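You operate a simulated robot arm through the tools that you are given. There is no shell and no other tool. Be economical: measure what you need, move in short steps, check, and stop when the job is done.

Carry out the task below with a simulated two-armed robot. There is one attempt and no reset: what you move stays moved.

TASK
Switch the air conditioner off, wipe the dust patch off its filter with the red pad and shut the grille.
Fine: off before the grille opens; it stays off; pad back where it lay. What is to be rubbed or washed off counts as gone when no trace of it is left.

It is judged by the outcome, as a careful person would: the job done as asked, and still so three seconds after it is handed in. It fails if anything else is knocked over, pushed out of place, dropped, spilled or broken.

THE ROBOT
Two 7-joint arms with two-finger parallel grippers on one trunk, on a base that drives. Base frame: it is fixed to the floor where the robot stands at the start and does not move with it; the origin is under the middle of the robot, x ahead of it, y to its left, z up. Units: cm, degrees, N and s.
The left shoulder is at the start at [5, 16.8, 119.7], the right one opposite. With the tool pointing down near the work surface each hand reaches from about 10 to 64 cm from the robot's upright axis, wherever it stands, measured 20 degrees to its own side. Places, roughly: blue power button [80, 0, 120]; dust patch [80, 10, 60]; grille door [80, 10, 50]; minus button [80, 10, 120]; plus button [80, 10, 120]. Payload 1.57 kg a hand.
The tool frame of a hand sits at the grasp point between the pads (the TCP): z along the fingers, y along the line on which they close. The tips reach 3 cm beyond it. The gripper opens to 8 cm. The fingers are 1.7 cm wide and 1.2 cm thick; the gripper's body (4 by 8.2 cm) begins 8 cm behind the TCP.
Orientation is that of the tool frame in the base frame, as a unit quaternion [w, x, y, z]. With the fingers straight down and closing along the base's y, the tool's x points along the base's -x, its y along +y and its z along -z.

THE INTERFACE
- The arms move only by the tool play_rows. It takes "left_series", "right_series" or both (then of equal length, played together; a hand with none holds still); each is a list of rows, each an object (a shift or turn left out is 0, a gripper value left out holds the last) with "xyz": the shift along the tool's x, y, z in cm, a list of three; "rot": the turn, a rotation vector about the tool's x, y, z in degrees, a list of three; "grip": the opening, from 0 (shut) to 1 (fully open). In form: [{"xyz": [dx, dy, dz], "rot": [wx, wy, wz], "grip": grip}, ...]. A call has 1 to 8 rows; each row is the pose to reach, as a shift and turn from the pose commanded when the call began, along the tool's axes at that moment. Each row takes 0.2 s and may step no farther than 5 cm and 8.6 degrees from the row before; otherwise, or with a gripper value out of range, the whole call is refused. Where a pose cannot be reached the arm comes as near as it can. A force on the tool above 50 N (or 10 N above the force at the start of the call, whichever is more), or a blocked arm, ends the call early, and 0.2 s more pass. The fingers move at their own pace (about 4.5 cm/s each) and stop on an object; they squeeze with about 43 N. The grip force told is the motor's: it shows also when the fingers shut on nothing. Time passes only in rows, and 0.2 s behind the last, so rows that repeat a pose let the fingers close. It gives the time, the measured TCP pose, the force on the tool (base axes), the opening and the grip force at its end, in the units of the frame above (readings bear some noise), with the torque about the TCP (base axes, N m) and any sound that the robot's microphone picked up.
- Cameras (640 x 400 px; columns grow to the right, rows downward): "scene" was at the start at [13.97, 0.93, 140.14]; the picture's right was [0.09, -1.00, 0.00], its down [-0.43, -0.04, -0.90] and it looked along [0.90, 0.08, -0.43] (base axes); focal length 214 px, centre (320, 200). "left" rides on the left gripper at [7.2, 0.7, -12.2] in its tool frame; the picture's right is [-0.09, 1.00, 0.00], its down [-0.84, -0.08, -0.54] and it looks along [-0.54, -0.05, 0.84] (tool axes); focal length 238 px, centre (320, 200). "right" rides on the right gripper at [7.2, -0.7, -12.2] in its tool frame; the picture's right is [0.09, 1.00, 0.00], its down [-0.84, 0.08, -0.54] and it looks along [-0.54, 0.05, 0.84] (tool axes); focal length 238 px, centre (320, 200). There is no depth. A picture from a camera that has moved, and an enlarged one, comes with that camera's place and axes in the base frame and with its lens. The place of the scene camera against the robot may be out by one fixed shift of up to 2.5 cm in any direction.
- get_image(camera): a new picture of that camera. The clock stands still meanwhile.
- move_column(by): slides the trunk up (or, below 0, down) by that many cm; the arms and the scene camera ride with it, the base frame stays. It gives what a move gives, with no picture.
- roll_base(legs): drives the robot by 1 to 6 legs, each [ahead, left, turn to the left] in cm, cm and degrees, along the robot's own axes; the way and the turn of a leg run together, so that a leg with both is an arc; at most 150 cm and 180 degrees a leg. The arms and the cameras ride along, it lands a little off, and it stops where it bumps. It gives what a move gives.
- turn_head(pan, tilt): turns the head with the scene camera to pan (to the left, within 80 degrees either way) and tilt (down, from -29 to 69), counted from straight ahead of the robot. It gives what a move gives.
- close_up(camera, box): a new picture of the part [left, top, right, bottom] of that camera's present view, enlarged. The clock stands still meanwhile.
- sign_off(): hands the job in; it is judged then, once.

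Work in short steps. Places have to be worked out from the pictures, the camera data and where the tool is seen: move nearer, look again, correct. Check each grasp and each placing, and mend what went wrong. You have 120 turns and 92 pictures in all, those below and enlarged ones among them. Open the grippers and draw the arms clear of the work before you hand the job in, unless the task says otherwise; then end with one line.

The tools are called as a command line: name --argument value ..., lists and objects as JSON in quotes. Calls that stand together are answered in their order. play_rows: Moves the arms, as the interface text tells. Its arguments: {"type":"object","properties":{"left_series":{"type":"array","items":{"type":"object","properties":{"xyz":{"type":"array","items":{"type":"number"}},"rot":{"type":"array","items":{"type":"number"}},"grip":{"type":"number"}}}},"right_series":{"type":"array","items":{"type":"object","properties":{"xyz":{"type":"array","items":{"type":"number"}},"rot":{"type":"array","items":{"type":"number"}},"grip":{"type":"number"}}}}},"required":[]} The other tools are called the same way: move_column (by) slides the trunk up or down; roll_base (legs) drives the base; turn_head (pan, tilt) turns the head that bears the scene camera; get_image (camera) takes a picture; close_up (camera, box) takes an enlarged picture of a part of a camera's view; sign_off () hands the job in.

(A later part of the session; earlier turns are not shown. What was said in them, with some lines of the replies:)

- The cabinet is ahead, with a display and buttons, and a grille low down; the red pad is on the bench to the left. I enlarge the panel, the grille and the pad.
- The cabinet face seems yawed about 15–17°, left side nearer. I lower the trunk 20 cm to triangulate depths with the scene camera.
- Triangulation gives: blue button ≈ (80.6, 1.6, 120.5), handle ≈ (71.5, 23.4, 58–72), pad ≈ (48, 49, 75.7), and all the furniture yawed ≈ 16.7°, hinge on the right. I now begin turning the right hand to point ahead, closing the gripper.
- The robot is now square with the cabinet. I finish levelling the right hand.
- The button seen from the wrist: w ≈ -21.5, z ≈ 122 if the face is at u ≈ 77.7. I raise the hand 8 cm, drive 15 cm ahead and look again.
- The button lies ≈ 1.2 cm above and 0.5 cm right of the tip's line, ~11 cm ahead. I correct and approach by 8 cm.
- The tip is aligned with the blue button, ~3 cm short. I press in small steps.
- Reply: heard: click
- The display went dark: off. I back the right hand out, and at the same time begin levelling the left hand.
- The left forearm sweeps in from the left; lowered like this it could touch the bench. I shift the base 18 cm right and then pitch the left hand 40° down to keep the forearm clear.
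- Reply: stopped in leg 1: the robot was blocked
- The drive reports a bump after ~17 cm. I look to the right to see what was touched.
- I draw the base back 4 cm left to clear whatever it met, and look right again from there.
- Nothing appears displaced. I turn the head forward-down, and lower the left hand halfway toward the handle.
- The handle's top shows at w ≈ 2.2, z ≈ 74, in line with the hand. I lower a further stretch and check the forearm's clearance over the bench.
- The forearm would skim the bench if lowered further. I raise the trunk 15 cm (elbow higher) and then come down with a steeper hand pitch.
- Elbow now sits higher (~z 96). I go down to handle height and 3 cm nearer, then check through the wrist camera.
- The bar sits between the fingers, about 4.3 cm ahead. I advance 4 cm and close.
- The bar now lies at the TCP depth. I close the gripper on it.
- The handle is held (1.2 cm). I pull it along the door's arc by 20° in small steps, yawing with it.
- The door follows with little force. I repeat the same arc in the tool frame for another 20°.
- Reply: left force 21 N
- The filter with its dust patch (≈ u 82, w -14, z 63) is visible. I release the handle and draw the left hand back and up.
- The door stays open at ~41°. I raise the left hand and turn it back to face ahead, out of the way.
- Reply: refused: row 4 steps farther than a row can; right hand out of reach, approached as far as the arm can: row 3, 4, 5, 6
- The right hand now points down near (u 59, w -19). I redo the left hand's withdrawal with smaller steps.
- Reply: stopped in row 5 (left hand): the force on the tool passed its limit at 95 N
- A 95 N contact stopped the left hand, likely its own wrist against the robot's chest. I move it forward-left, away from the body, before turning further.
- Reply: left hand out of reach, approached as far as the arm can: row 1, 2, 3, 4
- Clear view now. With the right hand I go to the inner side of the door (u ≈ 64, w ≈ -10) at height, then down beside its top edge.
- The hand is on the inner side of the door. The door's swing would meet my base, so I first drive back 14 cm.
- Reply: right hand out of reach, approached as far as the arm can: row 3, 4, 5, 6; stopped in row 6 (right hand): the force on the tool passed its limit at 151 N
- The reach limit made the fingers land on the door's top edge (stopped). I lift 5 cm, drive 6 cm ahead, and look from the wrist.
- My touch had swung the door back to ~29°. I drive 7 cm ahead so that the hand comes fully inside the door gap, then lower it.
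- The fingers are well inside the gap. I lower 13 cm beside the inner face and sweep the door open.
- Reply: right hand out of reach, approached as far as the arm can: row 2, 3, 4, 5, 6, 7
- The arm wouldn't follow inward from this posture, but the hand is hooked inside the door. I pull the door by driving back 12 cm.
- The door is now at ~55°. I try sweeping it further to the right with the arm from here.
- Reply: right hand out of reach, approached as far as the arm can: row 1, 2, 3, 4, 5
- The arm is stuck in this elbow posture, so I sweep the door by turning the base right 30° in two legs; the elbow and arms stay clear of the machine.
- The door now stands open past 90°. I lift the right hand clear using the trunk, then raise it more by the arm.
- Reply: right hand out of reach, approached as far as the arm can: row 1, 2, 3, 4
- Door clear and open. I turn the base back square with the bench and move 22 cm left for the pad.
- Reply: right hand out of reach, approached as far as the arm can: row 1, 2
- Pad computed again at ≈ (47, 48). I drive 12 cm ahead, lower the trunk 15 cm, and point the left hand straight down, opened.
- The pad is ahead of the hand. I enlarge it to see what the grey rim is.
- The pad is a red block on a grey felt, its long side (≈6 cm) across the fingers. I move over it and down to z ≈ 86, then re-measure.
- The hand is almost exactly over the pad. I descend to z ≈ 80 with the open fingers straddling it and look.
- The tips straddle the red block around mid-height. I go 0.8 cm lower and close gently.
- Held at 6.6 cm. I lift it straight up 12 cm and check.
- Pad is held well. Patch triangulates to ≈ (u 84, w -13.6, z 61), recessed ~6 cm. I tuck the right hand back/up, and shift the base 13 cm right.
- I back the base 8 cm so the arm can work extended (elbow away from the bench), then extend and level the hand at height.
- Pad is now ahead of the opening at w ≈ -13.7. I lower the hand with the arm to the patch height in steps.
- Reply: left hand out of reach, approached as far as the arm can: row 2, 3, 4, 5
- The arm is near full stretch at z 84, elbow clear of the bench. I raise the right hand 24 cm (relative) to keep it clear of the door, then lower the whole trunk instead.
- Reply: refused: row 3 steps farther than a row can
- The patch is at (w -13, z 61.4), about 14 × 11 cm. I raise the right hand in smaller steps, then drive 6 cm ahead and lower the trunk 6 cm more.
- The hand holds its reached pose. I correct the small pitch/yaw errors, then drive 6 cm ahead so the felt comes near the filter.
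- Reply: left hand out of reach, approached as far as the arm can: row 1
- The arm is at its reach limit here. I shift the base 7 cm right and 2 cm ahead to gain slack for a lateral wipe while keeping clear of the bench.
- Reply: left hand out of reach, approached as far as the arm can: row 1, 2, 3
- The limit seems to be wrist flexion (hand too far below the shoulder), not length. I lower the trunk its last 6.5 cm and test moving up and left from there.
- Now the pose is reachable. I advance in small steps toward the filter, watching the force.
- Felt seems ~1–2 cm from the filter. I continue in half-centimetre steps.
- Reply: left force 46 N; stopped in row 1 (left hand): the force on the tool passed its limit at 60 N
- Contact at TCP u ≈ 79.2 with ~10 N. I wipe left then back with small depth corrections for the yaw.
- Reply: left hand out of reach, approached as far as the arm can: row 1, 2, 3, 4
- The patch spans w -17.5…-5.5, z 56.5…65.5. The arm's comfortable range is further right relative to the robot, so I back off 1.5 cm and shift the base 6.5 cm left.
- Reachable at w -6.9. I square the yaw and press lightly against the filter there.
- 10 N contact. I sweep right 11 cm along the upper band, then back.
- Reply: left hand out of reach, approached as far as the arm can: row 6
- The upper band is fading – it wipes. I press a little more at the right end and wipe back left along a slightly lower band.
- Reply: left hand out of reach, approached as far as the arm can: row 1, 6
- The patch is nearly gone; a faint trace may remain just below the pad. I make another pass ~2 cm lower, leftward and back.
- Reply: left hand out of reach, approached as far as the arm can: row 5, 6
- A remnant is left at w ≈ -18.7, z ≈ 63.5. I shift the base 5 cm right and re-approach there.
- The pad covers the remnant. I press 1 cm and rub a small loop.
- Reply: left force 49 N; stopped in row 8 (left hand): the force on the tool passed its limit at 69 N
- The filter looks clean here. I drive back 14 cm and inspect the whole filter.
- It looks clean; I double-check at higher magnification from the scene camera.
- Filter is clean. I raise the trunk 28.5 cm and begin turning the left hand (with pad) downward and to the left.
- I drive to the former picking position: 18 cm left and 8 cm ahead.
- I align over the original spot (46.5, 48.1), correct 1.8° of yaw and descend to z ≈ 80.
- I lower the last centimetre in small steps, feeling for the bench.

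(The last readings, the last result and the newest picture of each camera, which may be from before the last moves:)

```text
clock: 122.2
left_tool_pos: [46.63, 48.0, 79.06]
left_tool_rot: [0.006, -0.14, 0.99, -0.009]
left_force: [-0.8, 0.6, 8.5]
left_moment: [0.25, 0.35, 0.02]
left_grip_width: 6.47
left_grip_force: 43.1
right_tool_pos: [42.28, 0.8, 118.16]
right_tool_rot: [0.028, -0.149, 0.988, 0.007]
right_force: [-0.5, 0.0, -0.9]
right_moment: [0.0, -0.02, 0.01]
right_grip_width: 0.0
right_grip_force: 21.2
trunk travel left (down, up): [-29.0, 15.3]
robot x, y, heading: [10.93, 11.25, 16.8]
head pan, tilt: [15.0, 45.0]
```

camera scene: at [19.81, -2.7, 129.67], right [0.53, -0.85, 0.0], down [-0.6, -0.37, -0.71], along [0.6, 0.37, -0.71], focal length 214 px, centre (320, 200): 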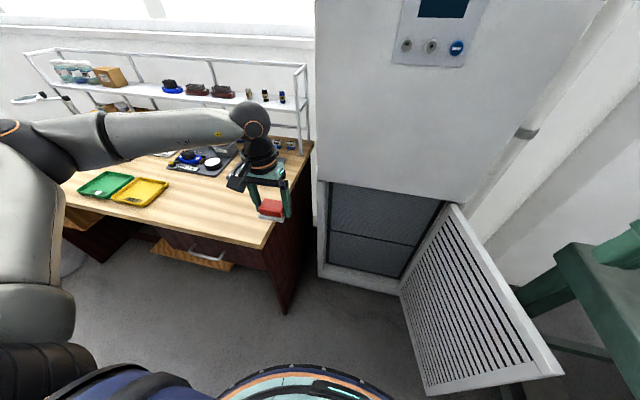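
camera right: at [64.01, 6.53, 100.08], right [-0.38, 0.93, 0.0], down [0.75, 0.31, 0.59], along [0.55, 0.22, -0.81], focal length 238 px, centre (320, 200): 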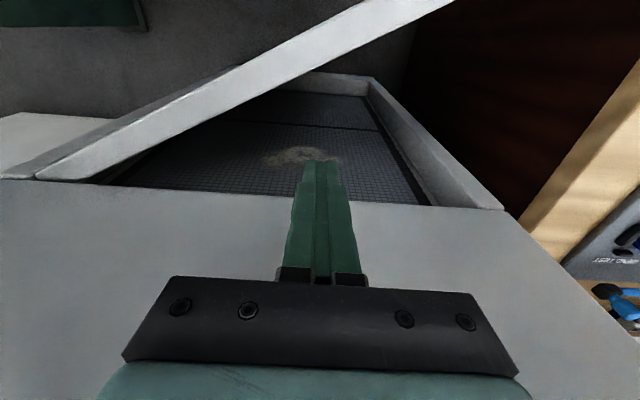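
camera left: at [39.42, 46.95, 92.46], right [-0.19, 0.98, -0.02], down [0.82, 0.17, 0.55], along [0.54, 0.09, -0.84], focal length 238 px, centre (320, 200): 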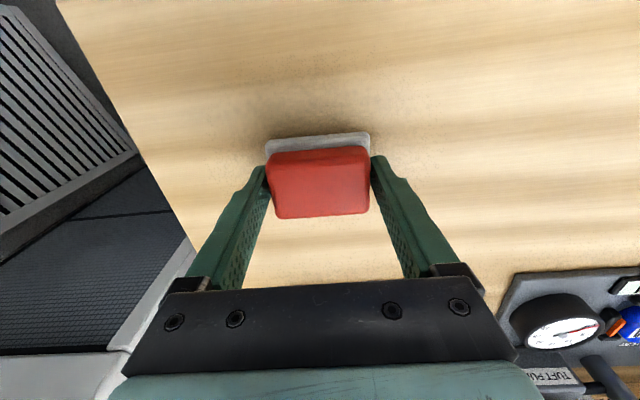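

Contact with the bench (8.5 N) at the same height as before. I open the gripper and lift straight up.

play_rows --left_series '[{"xyz": [0, 0, -0.1], "grip": 1}, {"xyz": [0, 0, -0.1]}, {"xyz": [0, 0, -0.1]}, {"xyz": [0, 0, -3]}, {"xyz": [0, 0, -7]}, {"xyz": [0, 0, -11]}, {"xyz": [0, 0, -15]}, {"xyz": [0, 0, -18]}]'

get_image --camera "left"

```text
clock: 124.0
left_tool_pos: [46.24, 48.13, 97.01]
left_tool_rot: [0.004, -0.14, 0.99, -0.012]
left_force: [0.2, 0.0, 0.0]
left_moment: [-0.03, -0.02, 0.0]
left_grip_width: 8.01
left_grip_force: 0.1
right_tool_pos: [42.35, 0.75, 118.15]
right_tool_rot: [0.028, -0.149, 0.988, 0.008]
right_force: [-0.8, -0.4, -0.6]
right_moment: [0.03, 0.01, -0.02]
right_grip_width: 0.0
right_grip_force: 21.8
trunk travel left (down, up): [-29.0, 15.3]
robot x, y, heading: [11.01, 11.35, 16.9]
head pan, tilt: [15.0, 45.0]
```

```text
15 pictures are left
camera left: at [38.93, 47.19, 109.11], right [-0.19, 0.98, -0.02], down [0.82, 0.17, 0.55], along [0.54, 0.09, -0.84], focal length 238 px, centre (320, 200)
```

left: 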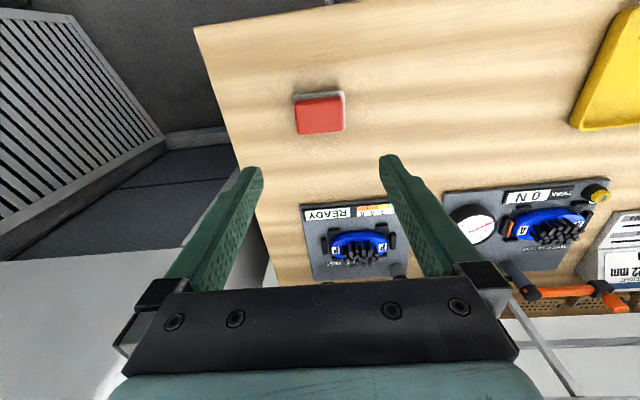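

The pad lies back in place, same angle. Now to shut the door: I'll bring the right hand down outside it; first I back the base 12 cm and move 23 cm right.

roll_base --legs '[[-12.5, 0, 0], [0, -22.5, 0]]'

play_rows --right_series '[{"xyz": [-1.5, -3.5, 2]}, {"xyz": [-3, -7, 4]}, {"xyz": [-5, -10.5, 6]}, {"xyz": [-7, -14, 8]}, {"xyz": [-9, -17, 10]}, {"xyz": [-10, -19, 12]}]'

turn_head --pan -25 --tilt 50

get_image --camera "scene"

```text
clock: 127.4
left_tool_pos: [40.37, 23.41, 96.94]
left_tool_rot: [0.004, -0.14, 0.99, -0.009]
left_force: [0.0, -0.3, 0.3]
left_moment: [-0.01, -0.01, -0.01]
left_grip_width: 7.97
left_grip_force: 0.2
right_tool_pos: [36.52, -23.97, 118.21]
right_tool_rot: [0.028, -0.149, 0.988, 0.007]
right_force: [-0.1, -0.1, 0.6]
right_moment: [0.0, -0.01, 0.03]
right_grip_width: 0.0
right_grip_force: 21.3
trunk travel left (down, up): [-29.0, 15.3]
robot x, y, heading: [5.17, -13.03, 17.0]
head pan, tilt: [15.0, 45.0]
```

```text
clock: 128.8
left_tool_pos: [40.55, 23.54, 97.02]
left_tool_rot: [0.005, -0.14, 0.99, -0.01]
left_force: [0.9, -0.2, 0.7]
left_moment: [-0.02, 0.03, 0.0]
left_grip_width: 8.01
left_grip_force: 0.0
right_tool_pos: [52.5, -39.11, 106.51]
right_tool_rot: [0.028, -0.15, 0.988, 0.006]
right_force: [0.0, -1.0, -0.5]
right_moment: [0.0, 0.06, 0.02]
right_grip_width: 0.01
right_grip_force: 21.3
trunk travel left (down, up): [-29.0, 15.3]
robot x, y, heading: [5.44, -13.12, 17.0]
head pan, tilt: [15.0, 45.0]
```

```text
clock: 129.9
left_tool_pos: [40.55, 23.32, 96.98]
left_tool_rot: [0.006, -0.139, 0.99, -0.01]
left_force: [-0.2, 0.0, -0.8]
left_moment: [0.02, -0.03, 0.0]
left_grip_width: 8.01
left_grip_force: 0.1
right_tool_pos: [52.42, -39.02, 106.54]
right_tool_rot: [0.029, -0.15, 0.988, 0.008]
right_force: [-1.0, 0.7, -1.1]
right_moment: [-0.03, -0.03, 0.02]
right_grip_width: 0.0
right_grip_force: 21.5
trunk travel left (down, up): [-29.0, 15.3]
robot x, y, heading: [5.64, -13.0, 17.1]
head pan, tilt: [-25.0, 50.0]
```

```text
14 pictures are left
camera scene: at [17.47, -13.18, 128.98], right [-0.14, -0.99, 0.0], down [-0.76, 0.11, -0.64], along [0.64, -0.09, -0.77], focal length 214 px, centre (320, 200)
```

scene: 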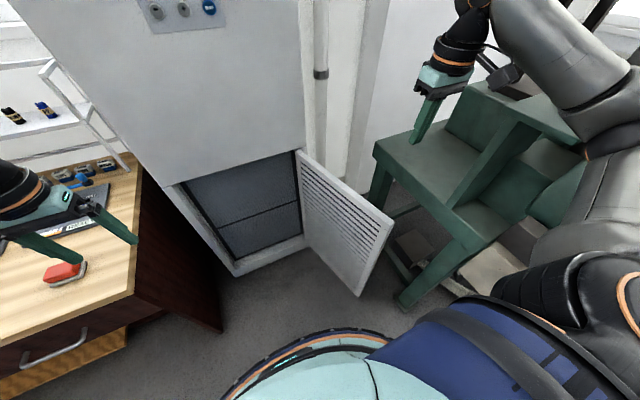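

The green machine is close to where my right elbow would come down. I turn the base 30° right so the elbow stays in free space, and bring the hand over to the outer side of the door's free end.

roll_base --legs '[[0, 0, -30]]'

play_rows --right_series '[{"xyz": [-2, 3.5, 0]}, {"xyz": [-4, 7, 0]}, {"xyz": [-6, 10.5, 0]}, {"xyz": [-8.5, 14, 0]}, {"xyz": [-11, 17, 0]}, {"xyz": [-13, 20, 0]}, {"xyz": [-14.7, 21, 0]}]'

get_image --camera "scene"

get_image --camera "right"

```text
clock: 131.8
left_tool_pos: [54.24, 0.84, 96.94]
left_tool_rot: [0.002, 0.12, 0.993, -0.012]
left_force: [-0.5, -0.2, 0.4]
left_moment: [0.01, 0.01, 0.03]
left_grip_width: 7.99
left_grip_force: 0.0
right_tool_pos: [33.29, -59.28, 106.57]
right_tool_rot: [0.029, 0.11, 0.993, -0.001]
right_force: [0.1, -0.2, 0.8]
right_moment: [0.0, 0.0, 0.02]
right_grip_width: 0.0
right_grip_force: 21.8
trunk travel left (down, up): [-29.0, 15.3]
robot x, y, heading: [5.1, -13.67, -13.2]
head pan, tilt: [-25.0, 50.0]
```

```text
clock: 133.4
left_tool_pos: [54.23, 0.85, 97.01]
left_tool_rot: [0.002, 0.122, 0.992, -0.012]
left_force: [0.3, -0.6, 0.2]
left_moment: [-0.01, -0.05, -0.01]
left_grip_width: 8.02
left_grip_force: 0.1
right_tool_pos: [52.3, -41.96, 107.65]
right_tool_rot: [0.028, 0.113, 0.993, 0.0]
right_force: [-0.6, 0.8, -0.2]
right_moment: [-0.04, 0.0, -0.02]
right_grip_width: 0.01
right_grip_force: 21.4
trunk travel left (down, up): [-29.0, 15.3]
robot x, y, heading: [5.2, -13.19, -13.3]
head pan, tilt: [-25.0, 50.0]
```

```text
13 pictures are left
camera scene: at [15.99, -18.92, 128.98], right [-0.62, -0.79, 0.0], down [-0.6, 0.47, -0.64], along [0.51, -0.4, -0.77], focal length 214 px, centre (320, 200)
```

scene: 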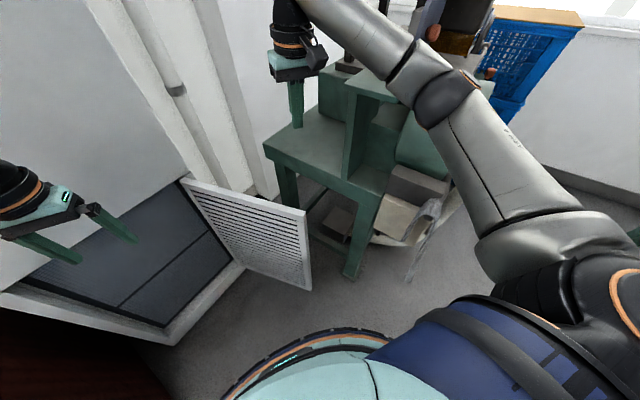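

```text
12 pictures are left
camera right: at [44.44, -40.94, 119.37], right [0.13, 0.99, 0.0], down [0.8, -0.11, 0.59], along [0.58, -0.08, -0.81], focal length 238 px, centre (320, 200)
```

right: 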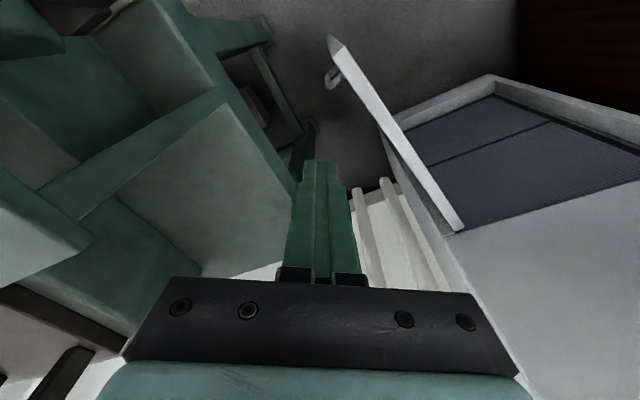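

The hand is at (38, -55), just outside the door's free end with clearance to the machine. I lower it straight down to z ≈ 76.5.

play_rows --right_series '[{"xyz": [0, 0, 4.5]}, {"xyz": [0, 0, 9]}, {"xyz": [0, 0, 13.5]}, {"xyz": [0, 0, 18]}, {"xyz": [0, 0, 22.5]}, {"xyz": [0, 0, 27]}, {"xyz": [0, 0, 31]}]'

get_image --camera "scene"

```text
clock: 135.0
left_tool_pos: [54.13, 0.8, 96.92]
left_tool_rot: [0.002, 0.121, 0.993, -0.012]
left_force: [-0.1, -0.1, 0.7]
left_moment: [-0.02, 0.02, 0.01]
left_grip_width: 8.02
left_grip_force: 0.0
right_tool_pos: [54.06, -42.26, 76.41]
right_tool_rot: [0.028, 0.112, 0.993, 0.0]
right_force: [-0.3, 1.0, 0.6]
right_moment: [0.05, 0.0, -0.01]
right_grip_width: 0.0
right_grip_force: 21.2
trunk travel left (down, up): [-29.0, 15.3]
robot x, y, heading: [5.45, -13.24, -13.2]
head pan, tilt: [-25.0, 50.0]
```

```text
11 pictures are left
camera scene: at [15.98, -18.93, 128.98], right [-0.62, -0.79, 0.0], down [-0.6, 0.47, -0.64], along [0.51, -0.4, -0.77], focal length 214 px, centre (320, 200)
```

scene: 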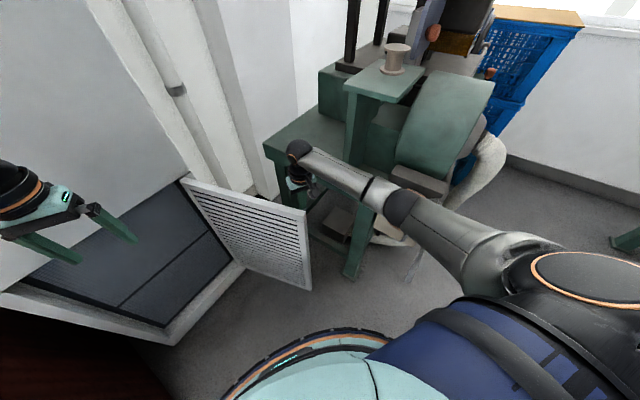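

Hand is in place at the outer side. I raise it 1.5 cm to stay above the handle, then turn the base left to sweep the door closed part-way.

play_rows --right_series '[{"xyz": [0, 0, -1.5]}]'

roll_base --legs '[[0, 0, 20], [0, 0, 20]]'

turn_head --pan -10 --tilt 45

get_image --camera "scene"

```text
clock: 135.4
left_tool_pos: [54.2, 0.78, 96.97]
left_tool_rot: [0.002, 0.121, 0.993, -0.012]
left_force: [0.9, -0.8, 0.0]
left_moment: [0.0, 0.0, -0.02]
left_grip_width: 8.01
left_grip_force: 0.1
right_tool_pos: [53.97, -42.25, 77.97]
right_tool_rot: [0.03, 0.111, 0.993, 0.0]
right_force: [1.1, 0.7, -1.1]
right_moment: [0.0, -0.02, -0.01]
right_grip_width: 0.0
right_grip_force: 20.8
trunk travel left (down, up): [-29.0, 15.3]
robot x, y, heading: [5.25, -13.66, -12.9]
head pan, tilt: [-25.0, 50.0]
```

```text
clock: 137.9
left_tool_pos: [33.47, 29.05, 97.05]
left_tool_rot: [0.006, -0.225, 0.974, -0.011]
left_force: [0.4, -0.2, -0.8]
left_moment: [-0.04, -0.03, -0.02]
left_grip_width: 8.0
left_grip_force: 0.2
right_tool_pos: [61.11, -4.1, 78.08]
right_tool_rot: [0.027, -0.236, 0.971, 0.01]
right_force: [0.3, -0.8, -0.1]
right_moment: [0.0, 0.01, 0.01]
right_grip_width: 0.0
right_grip_force: 21.4
trunk travel left (down, up): [-29.0, 15.3]
robot x, y, heading: [4.95, -13.47, 26.9]
head pan, tilt: [-25.0, 50.0]
```

```text
clock: 138.7
left_tool_pos: [33.51, 29.08, 97.05]
left_tool_rot: [0.005, -0.226, 0.974, -0.01]
left_force: [0.2, 0.1, -0.4]
left_moment: [0.02, 0.02, -0.01]
left_grip_width: 8.01
left_grip_force: 0.0
right_tool_pos: [61.07, -4.16, 77.97]
right_tool_rot: [0.027, -0.235, 0.972, 0.009]
right_force: [0.4, -1.2, -0.3]
right_moment: [-0.05, -0.02, 0.01]
right_grip_width: 0.0
right_grip_force: 21.2
trunk travel left (down, up): [-29.0, 15.3]
robot x, y, heading: [5.14, -13.28, 27.0]
head pan, tilt: [-10.0, 45.0]
```

```text
10 pictures are left
camera scene: at [17.37, -9.09, 129.67], right [0.29, -0.96, 0.0], down [-0.68, -0.21, -0.71], along [0.68, 0.21, -0.71], focal length 214 px, centre (320, 200)
```

scene: 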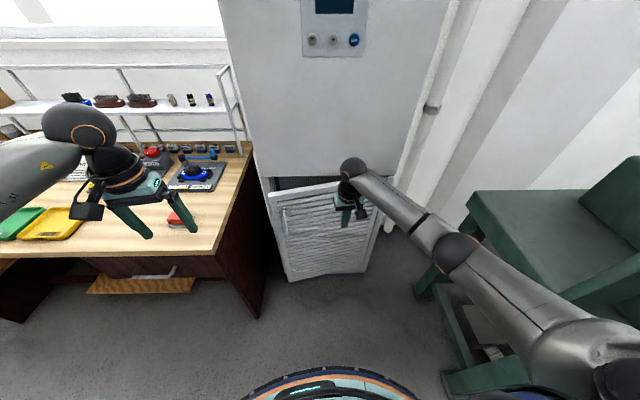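

The door swung nearly closed. I lift the right hand, square the base, shift it 16 cm left, and pitch the closed right hand forward for the final push.

play_rows --right_series '[{"xyz": [0, 0, -4.5]}, {"xyz": [0, 0, -9]}, {"xyz": [0, 0, -13]}]'

roll_base --legs '[[0, 0, -10.2], [0, 16, 0]]'

play_rows --right_series '[{"xyz": [1, 1, 0], "rot": [0, -8, 0]}, {"xyz": [2, 3, 0], "rot": [0, -16, 0]}, {"xyz": [3, 5, 0], "rot": [0, -24, 0]}, {"xyz": [4, 7, 0], "rot": [0, -32, 0]}, {"xyz": [4, 9, 0], "rot": [0, -39, 0]}]'

get_image --camera "scene"

```text
clock: 139.5
left_tool_pos: [33.57, 28.98, 96.88]
left_tool_rot: [0.006, -0.226, 0.974, -0.01]
left_force: [0.4, 0.2, 0.6]
left_moment: [-0.03, -0.02, -0.04]
left_grip_width: 7.98
left_grip_force: 0.0
right_tool_pos: [60.57, -4.53, 91.1]
right_tool_rot: [0.027, -0.236, 0.971, 0.01]
right_force: [0.0, -0.4, 0.6]
right_moment: [0.0, 0.03, -0.01]
right_grip_width: 0.0
right_grip_force: 20.9
trunk travel left (down, up): [-29.0, 15.3]
robot x, y, heading: [5.4, -13.22, 26.8]
head pan, tilt: [-10.0, 45.0]
```

```text
clock: 142.3
left_tool_pos: [35.93, 38.56, 97.04]
left_tool_rot: [0.004, -0.14, 0.99, -0.011]
left_force: [-0.3, 0.2, 0.3]
left_moment: [0.03, -0.01, 0.0]
left_grip_width: 8.01
left_grip_force: 0.1
right_tool_pos: [56.71, 1.07, 91.12]
right_tool_rot: [0.028, -0.148, 0.989, 0.007]
right_force: [-0.2, 0.6, 0.6]
right_moment: [0.02, 0.01, -0.01]
right_grip_width: 0.01
right_grip_force: 21.1
trunk travel left (down, up): [-29.0, 15.3]
robot x, y, heading: [0.68, 1.89, 16.8]
head pan, tilt: [-10.0, 45.0]
```

```text
clock: 143.5
left_tool_pos: [35.96, 38.77, 96.99]
left_tool_rot: [0.005, -0.139, 0.99, -0.01]
left_force: [-0.5, 0.3, -0.7]
left_moment: [0.0, 0.04, -0.01]
left_grip_width: 7.98
left_grip_force: 0.0
right_tool_pos: [50.18, 8.46, 90.82]
right_tool_rot: [0.358, -0.137, 0.922, 0.056]
right_force: [-0.3, -0.3, -0.6]
right_moment: [-0.01, 0.01, -0.03]
right_grip_width: 0.0
right_grip_force: 21.3
trunk travel left (down, up): [-29.0, 15.3]
robot x, y, heading: [0.39, 1.99, 16.9]
head pan, tilt: [-10.0, 45.0]
```

```text
9 pictures are left
camera scene: at [13.31, 4.16, 129.67], right [0.12, -0.99, 0.0], down [-0.7, -0.08, -0.71], along [0.7, 0.08, -0.71], focal length 214 px, centre (320, 200)
```

scene: 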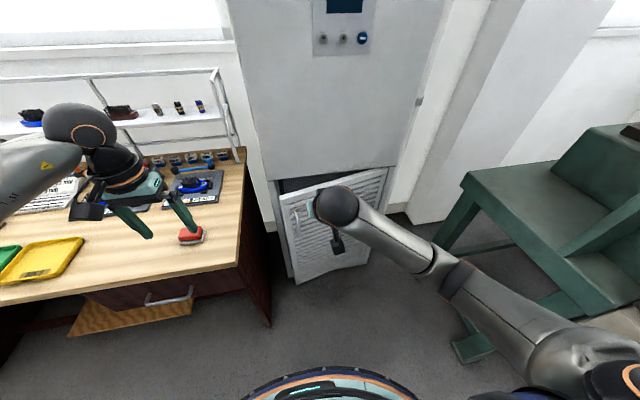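

Door is ~23° open. I lower the pitched right hand to top-rail height, extended 7 cm, then drive ahead to push the door.

play_rows --right_series '[{"xyz": [0.9, 0, 3.6]}, {"xyz": [1.8, 0, 7.2]}, {"xyz": [2.7, 0, 10.8]}, {"xyz": [3.6, 0, 14.3]}]'

roll_base --legs '[[14, 0, 0]]'

get_image --camera "scene"

```text
clock: 144.5
left_tool_pos: [35.95, 38.75, 96.98]
left_tool_rot: [0.005, -0.139, 0.99, -0.01]
left_force: [-0.8, -0.8, 1.5]
left_moment: [0.02, 0.0, 0.02]
left_grip_width: 7.98
left_grip_force: 0.0
right_tool_pos: [56.8, 10.49, 77.75]
right_tool_rot: [0.357, -0.138, 0.922, 0.055]
right_force: [-0.6, 0.4, 0.4]
right_moment: [-0.02, 0.02, 0.01]
right_grip_width: 0.0
right_grip_force: 21.0
trunk travel left (down, up): [-29.0, 15.3]
robot x, y, heading: [0.87, 2.07, 16.8]
head pan, tilt: [-10.0, 45.0]
```

```text
clock: 145.8
left_tool_pos: [49.36, 42.75, 96.91]
left_tool_rot: [0.004, -0.14, 0.99, -0.012]
left_force: [0.7, 0.2, -0.4]
left_moment: [0.02, 0.02, 0.02]
left_grip_width: 7.99
left_grip_force: 0.1
right_tool_pos: [70.09, 14.6, 77.84]
right_tool_rot: [0.356, -0.139, 0.923, 0.056]
right_force: [0.1, 0.7, -0.2]
right_moment: [-0.04, 0.02, 0.0]
right_grip_width: 0.01
right_grip_force: 21.5
trunk travel left (down, up): [-29.0, 15.3]
robot x, y, heading: [13.92, 6.19, 16.9]
head pan, tilt: [-10.0, 45.0]
```

```text
8 pictures are left
camera scene: at [26.72, 8.23, 129.66], right [0.12, -0.99, 0.0], down [-0.7, -0.09, -0.71], along [0.7, 0.08, -0.71], focal length 214 px, centre (320, 200)
```

scene: 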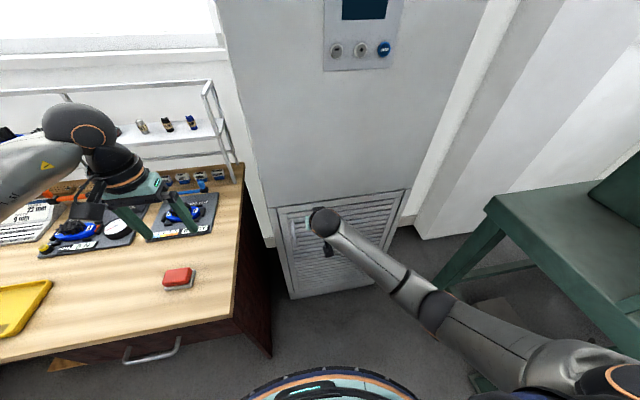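

The door looks shut or nearly so; the tip is at u ≈ 73. I push on gently with the arm until contact.

play_rows --right_series '[{"xyz": [-1.1, 0, 1.0]}, {"xyz": [-2.2, 0, 2.0]}, {"xyz": [-2.9, 0, 2.7]}, {"xyz": [-3.3, 0, 3.05]}, {"xyz": [-3.6, 0, 3.3]}]'

close_up --camera "scene" --box '[240, 160, 440, 310]'

```text
clock: 146.8
left_tool_pos: [49.02, 42.7, 97.01]
left_tool_rot: [0.006, -0.14, 0.99, -0.012]
left_force: [-0.3, -0.1, -0.5]
left_moment: [0.02, -0.01, -0.01]
left_grip_width: 8.0
left_grip_force: 0.1
right_tool_pos: [73.32, 15.92, 77.41]
right_tool_rot: [0.347, -0.14, 0.926, 0.055]
right_force: [-15.4, -6.0, 5.7]
right_moment: [0.07, 0.14, 0.04]
right_grip_width: 0.03
right_grip_force: 21.4
trunk travel left (down, up): [-29.0, 15.3]
robot x, y, heading: [13.99, 6.15, 16.4]
head pan, tilt: [-10.0, 45.0]
stopped in row 4 (right hand): the force on the tool passed its limit at 60 N (the readings are from after the stop); the commanded pose is now the measured one
```

```text
2.67 times, centred on (340, 235) of scene
camera zoom: at [26.39, 8.1, 129.69], right [0.12, -0.99, 0.0], down [-0.7, -0.08, -0.71], along [0.7, 0.08, -0.71], focal length 572 px, centre (267, 107)
```

zoom: 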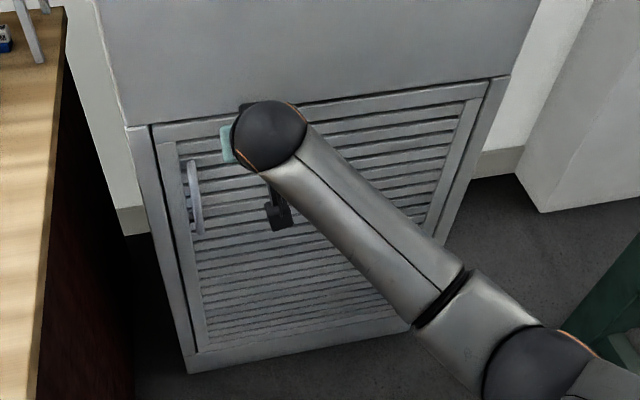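

The push met the firm stop (60 N) at the closed plane; the grille looks flush. I draw the hand back, open the gripper, and drive back clear.

play_rows --right_series '[{"xyz": [1.5, 0, -1.4]}, {"xyz": [3.5, 0, -3.5]}, {"xyz": [3.5, 0, -7]}, {"xyz": [3, 0, -11]}, {"xyz": [2, 0, -15]}]'

roll_base --legs '[[-20, 0, 0]]'

play_rows --right_series '[{"grip": 1}, {"grip": 1}, {"grip": 1}, {"grip": 1}, {"grip": 1}, {"grip": 1}]' --left_series '[{"grip": 1}, {"grip": 1}, {"grip": 1}, {"grip": 1}, {"grip": 1}, {"grip": 1}]'

get_image --camera "scene"

```text
clock: 147.9
left_tool_pos: [49.24, 42.67, 96.96]
left_tool_rot: [0.005, -0.14, 0.99, -0.012]
left_force: [0.1, 0.2, 0.5]
left_moment: [0.0, 0.0, 0.06]
left_grip_width: 8.01
left_grip_force: 0.0
right_tool_pos: [63.17, 11.65, 86.91]
right_tool_rot: [0.347, -0.139, 0.927, 0.044]
right_force: [-1.0, 0.5, -1.2]
right_moment: [0.0, -0.02, 0.04]
right_grip_width: 0.0
right_grip_force: 20.9
trunk travel left (down, up): [-29.0, 15.3]
robot x, y, heading: [13.93, 6.08, 16.9]
head pan, tilt: [-10.0, 45.0]
```

```text
clock: 149.6
left_tool_pos: [30.22, 36.93, 96.96]
left_tool_rot: [0.006, -0.139, 0.99, -0.011]
left_force: [-0.9, 0.4, 0.4]
left_moment: [0.0, 0.01, 0.0]
left_grip_width: 8.02
left_grip_force: 0.1
right_tool_pos: [43.95, 5.98, 87.01]
right_tool_rot: [0.348, -0.139, 0.926, 0.045]
right_force: [-1.2, -0.2, 0.0]
right_moment: [0.01, 0.03, 0.0]
right_grip_width: 0.03
right_grip_force: 20.9
trunk travel left (down, up): [-29.0, 15.3]
robot x, y, heading: [-5.28, 0.34, 16.6]
head pan, tilt: [-10.0, 45.0]
```

```text
clock: 150.9
left_tool_pos: [30.28, 36.89, 96.88]
left_tool_rot: [0.005, -0.139, 0.99, -0.011]
left_force: [0.0, -0.2, 0.7]
left_moment: [0.04, 0.01, 0.0]
left_grip_width: 7.99
left_grip_force: 0.1
right_tool_pos: [43.84, 5.87, 86.76]
right_tool_rot: [0.348, -0.139, 0.926, 0.044]
right_force: [-0.1, -1.1, -0.1]
right_moment: [-0.01, -0.01, -0.01]
right_grip_width: 8.02
right_grip_force: 0.1
trunk travel left (down, up): [-29.0, 15.3]
robot x, y, heading: [-5.38, 0.28, 16.7]
head pan, tilt: [-10.0, 45.0]
```

```text
6 pictures are left
camera scene: at [7.55, 2.4, 129.67], right [0.12, -0.99, 0.0], down [-0.7, -0.08, -0.71], along [0.7, 0.08, -0.71], focal length 214 px, centre (320, 200)
```

scene: 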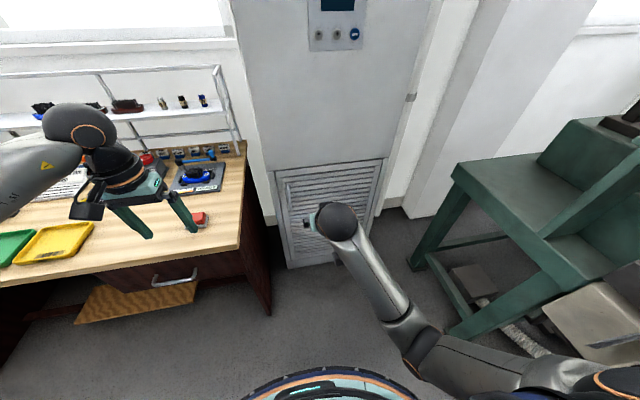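

Everything is clear. I check the grille's edges and the display once more, enlarged.

close_up --camera "scene" --box '[250, 140, 410, 280]'

close_up --camera "scene" --box '[130, 0, 400, 240]'

```text
2.86 times, centred on (330, 210) of scene
camera zoom: at [7.55, 2.4, 129.67], right [0.12, -0.99, 0.0], down [-0.7, -0.08, -0.71], along [0.7, 0.08, -0.71], focal length 613 px, centre (291, 171)
```

zoom: 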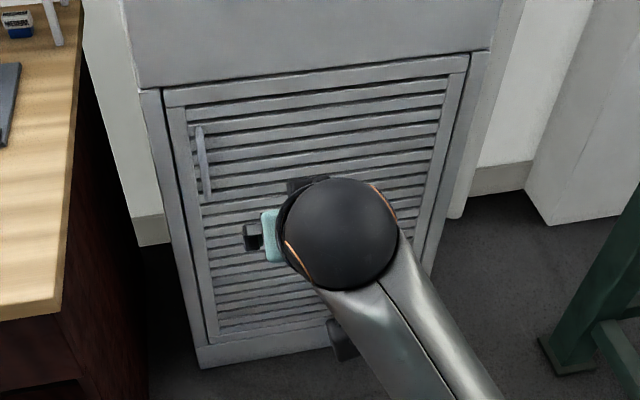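

```text
1.67 times, centred on (265, 120) of scene
camera zoom: at [7.55, 2.4, 129.67], right [0.12, -0.99, 0.0], down [-0.7, -0.08, -0.71], along [0.7, 0.08, -0.71], focal length 358 px, centre (412, 333)
```

zoom: 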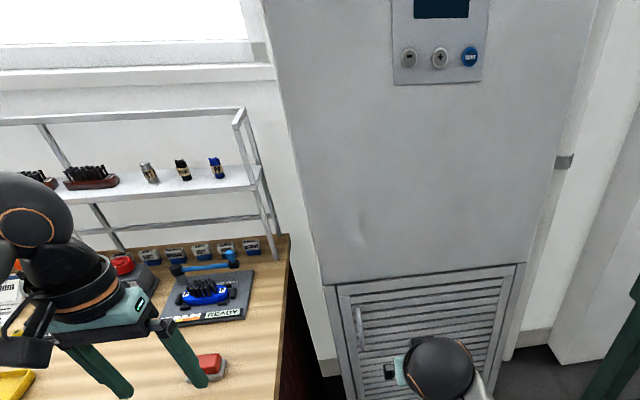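

The grille is flush as at the start, the display is dark, the pad is on its spot, and both grippers are open and clear. I hand the job in.

sign_off

```text
The job is handed in.
```

The air conditioner is off, with the button pressed before the grille was opened. The dust patch is wiped off the filter with no trace visible in the enlarged pictures, the red pad is back on its spot, and the grille is shut.
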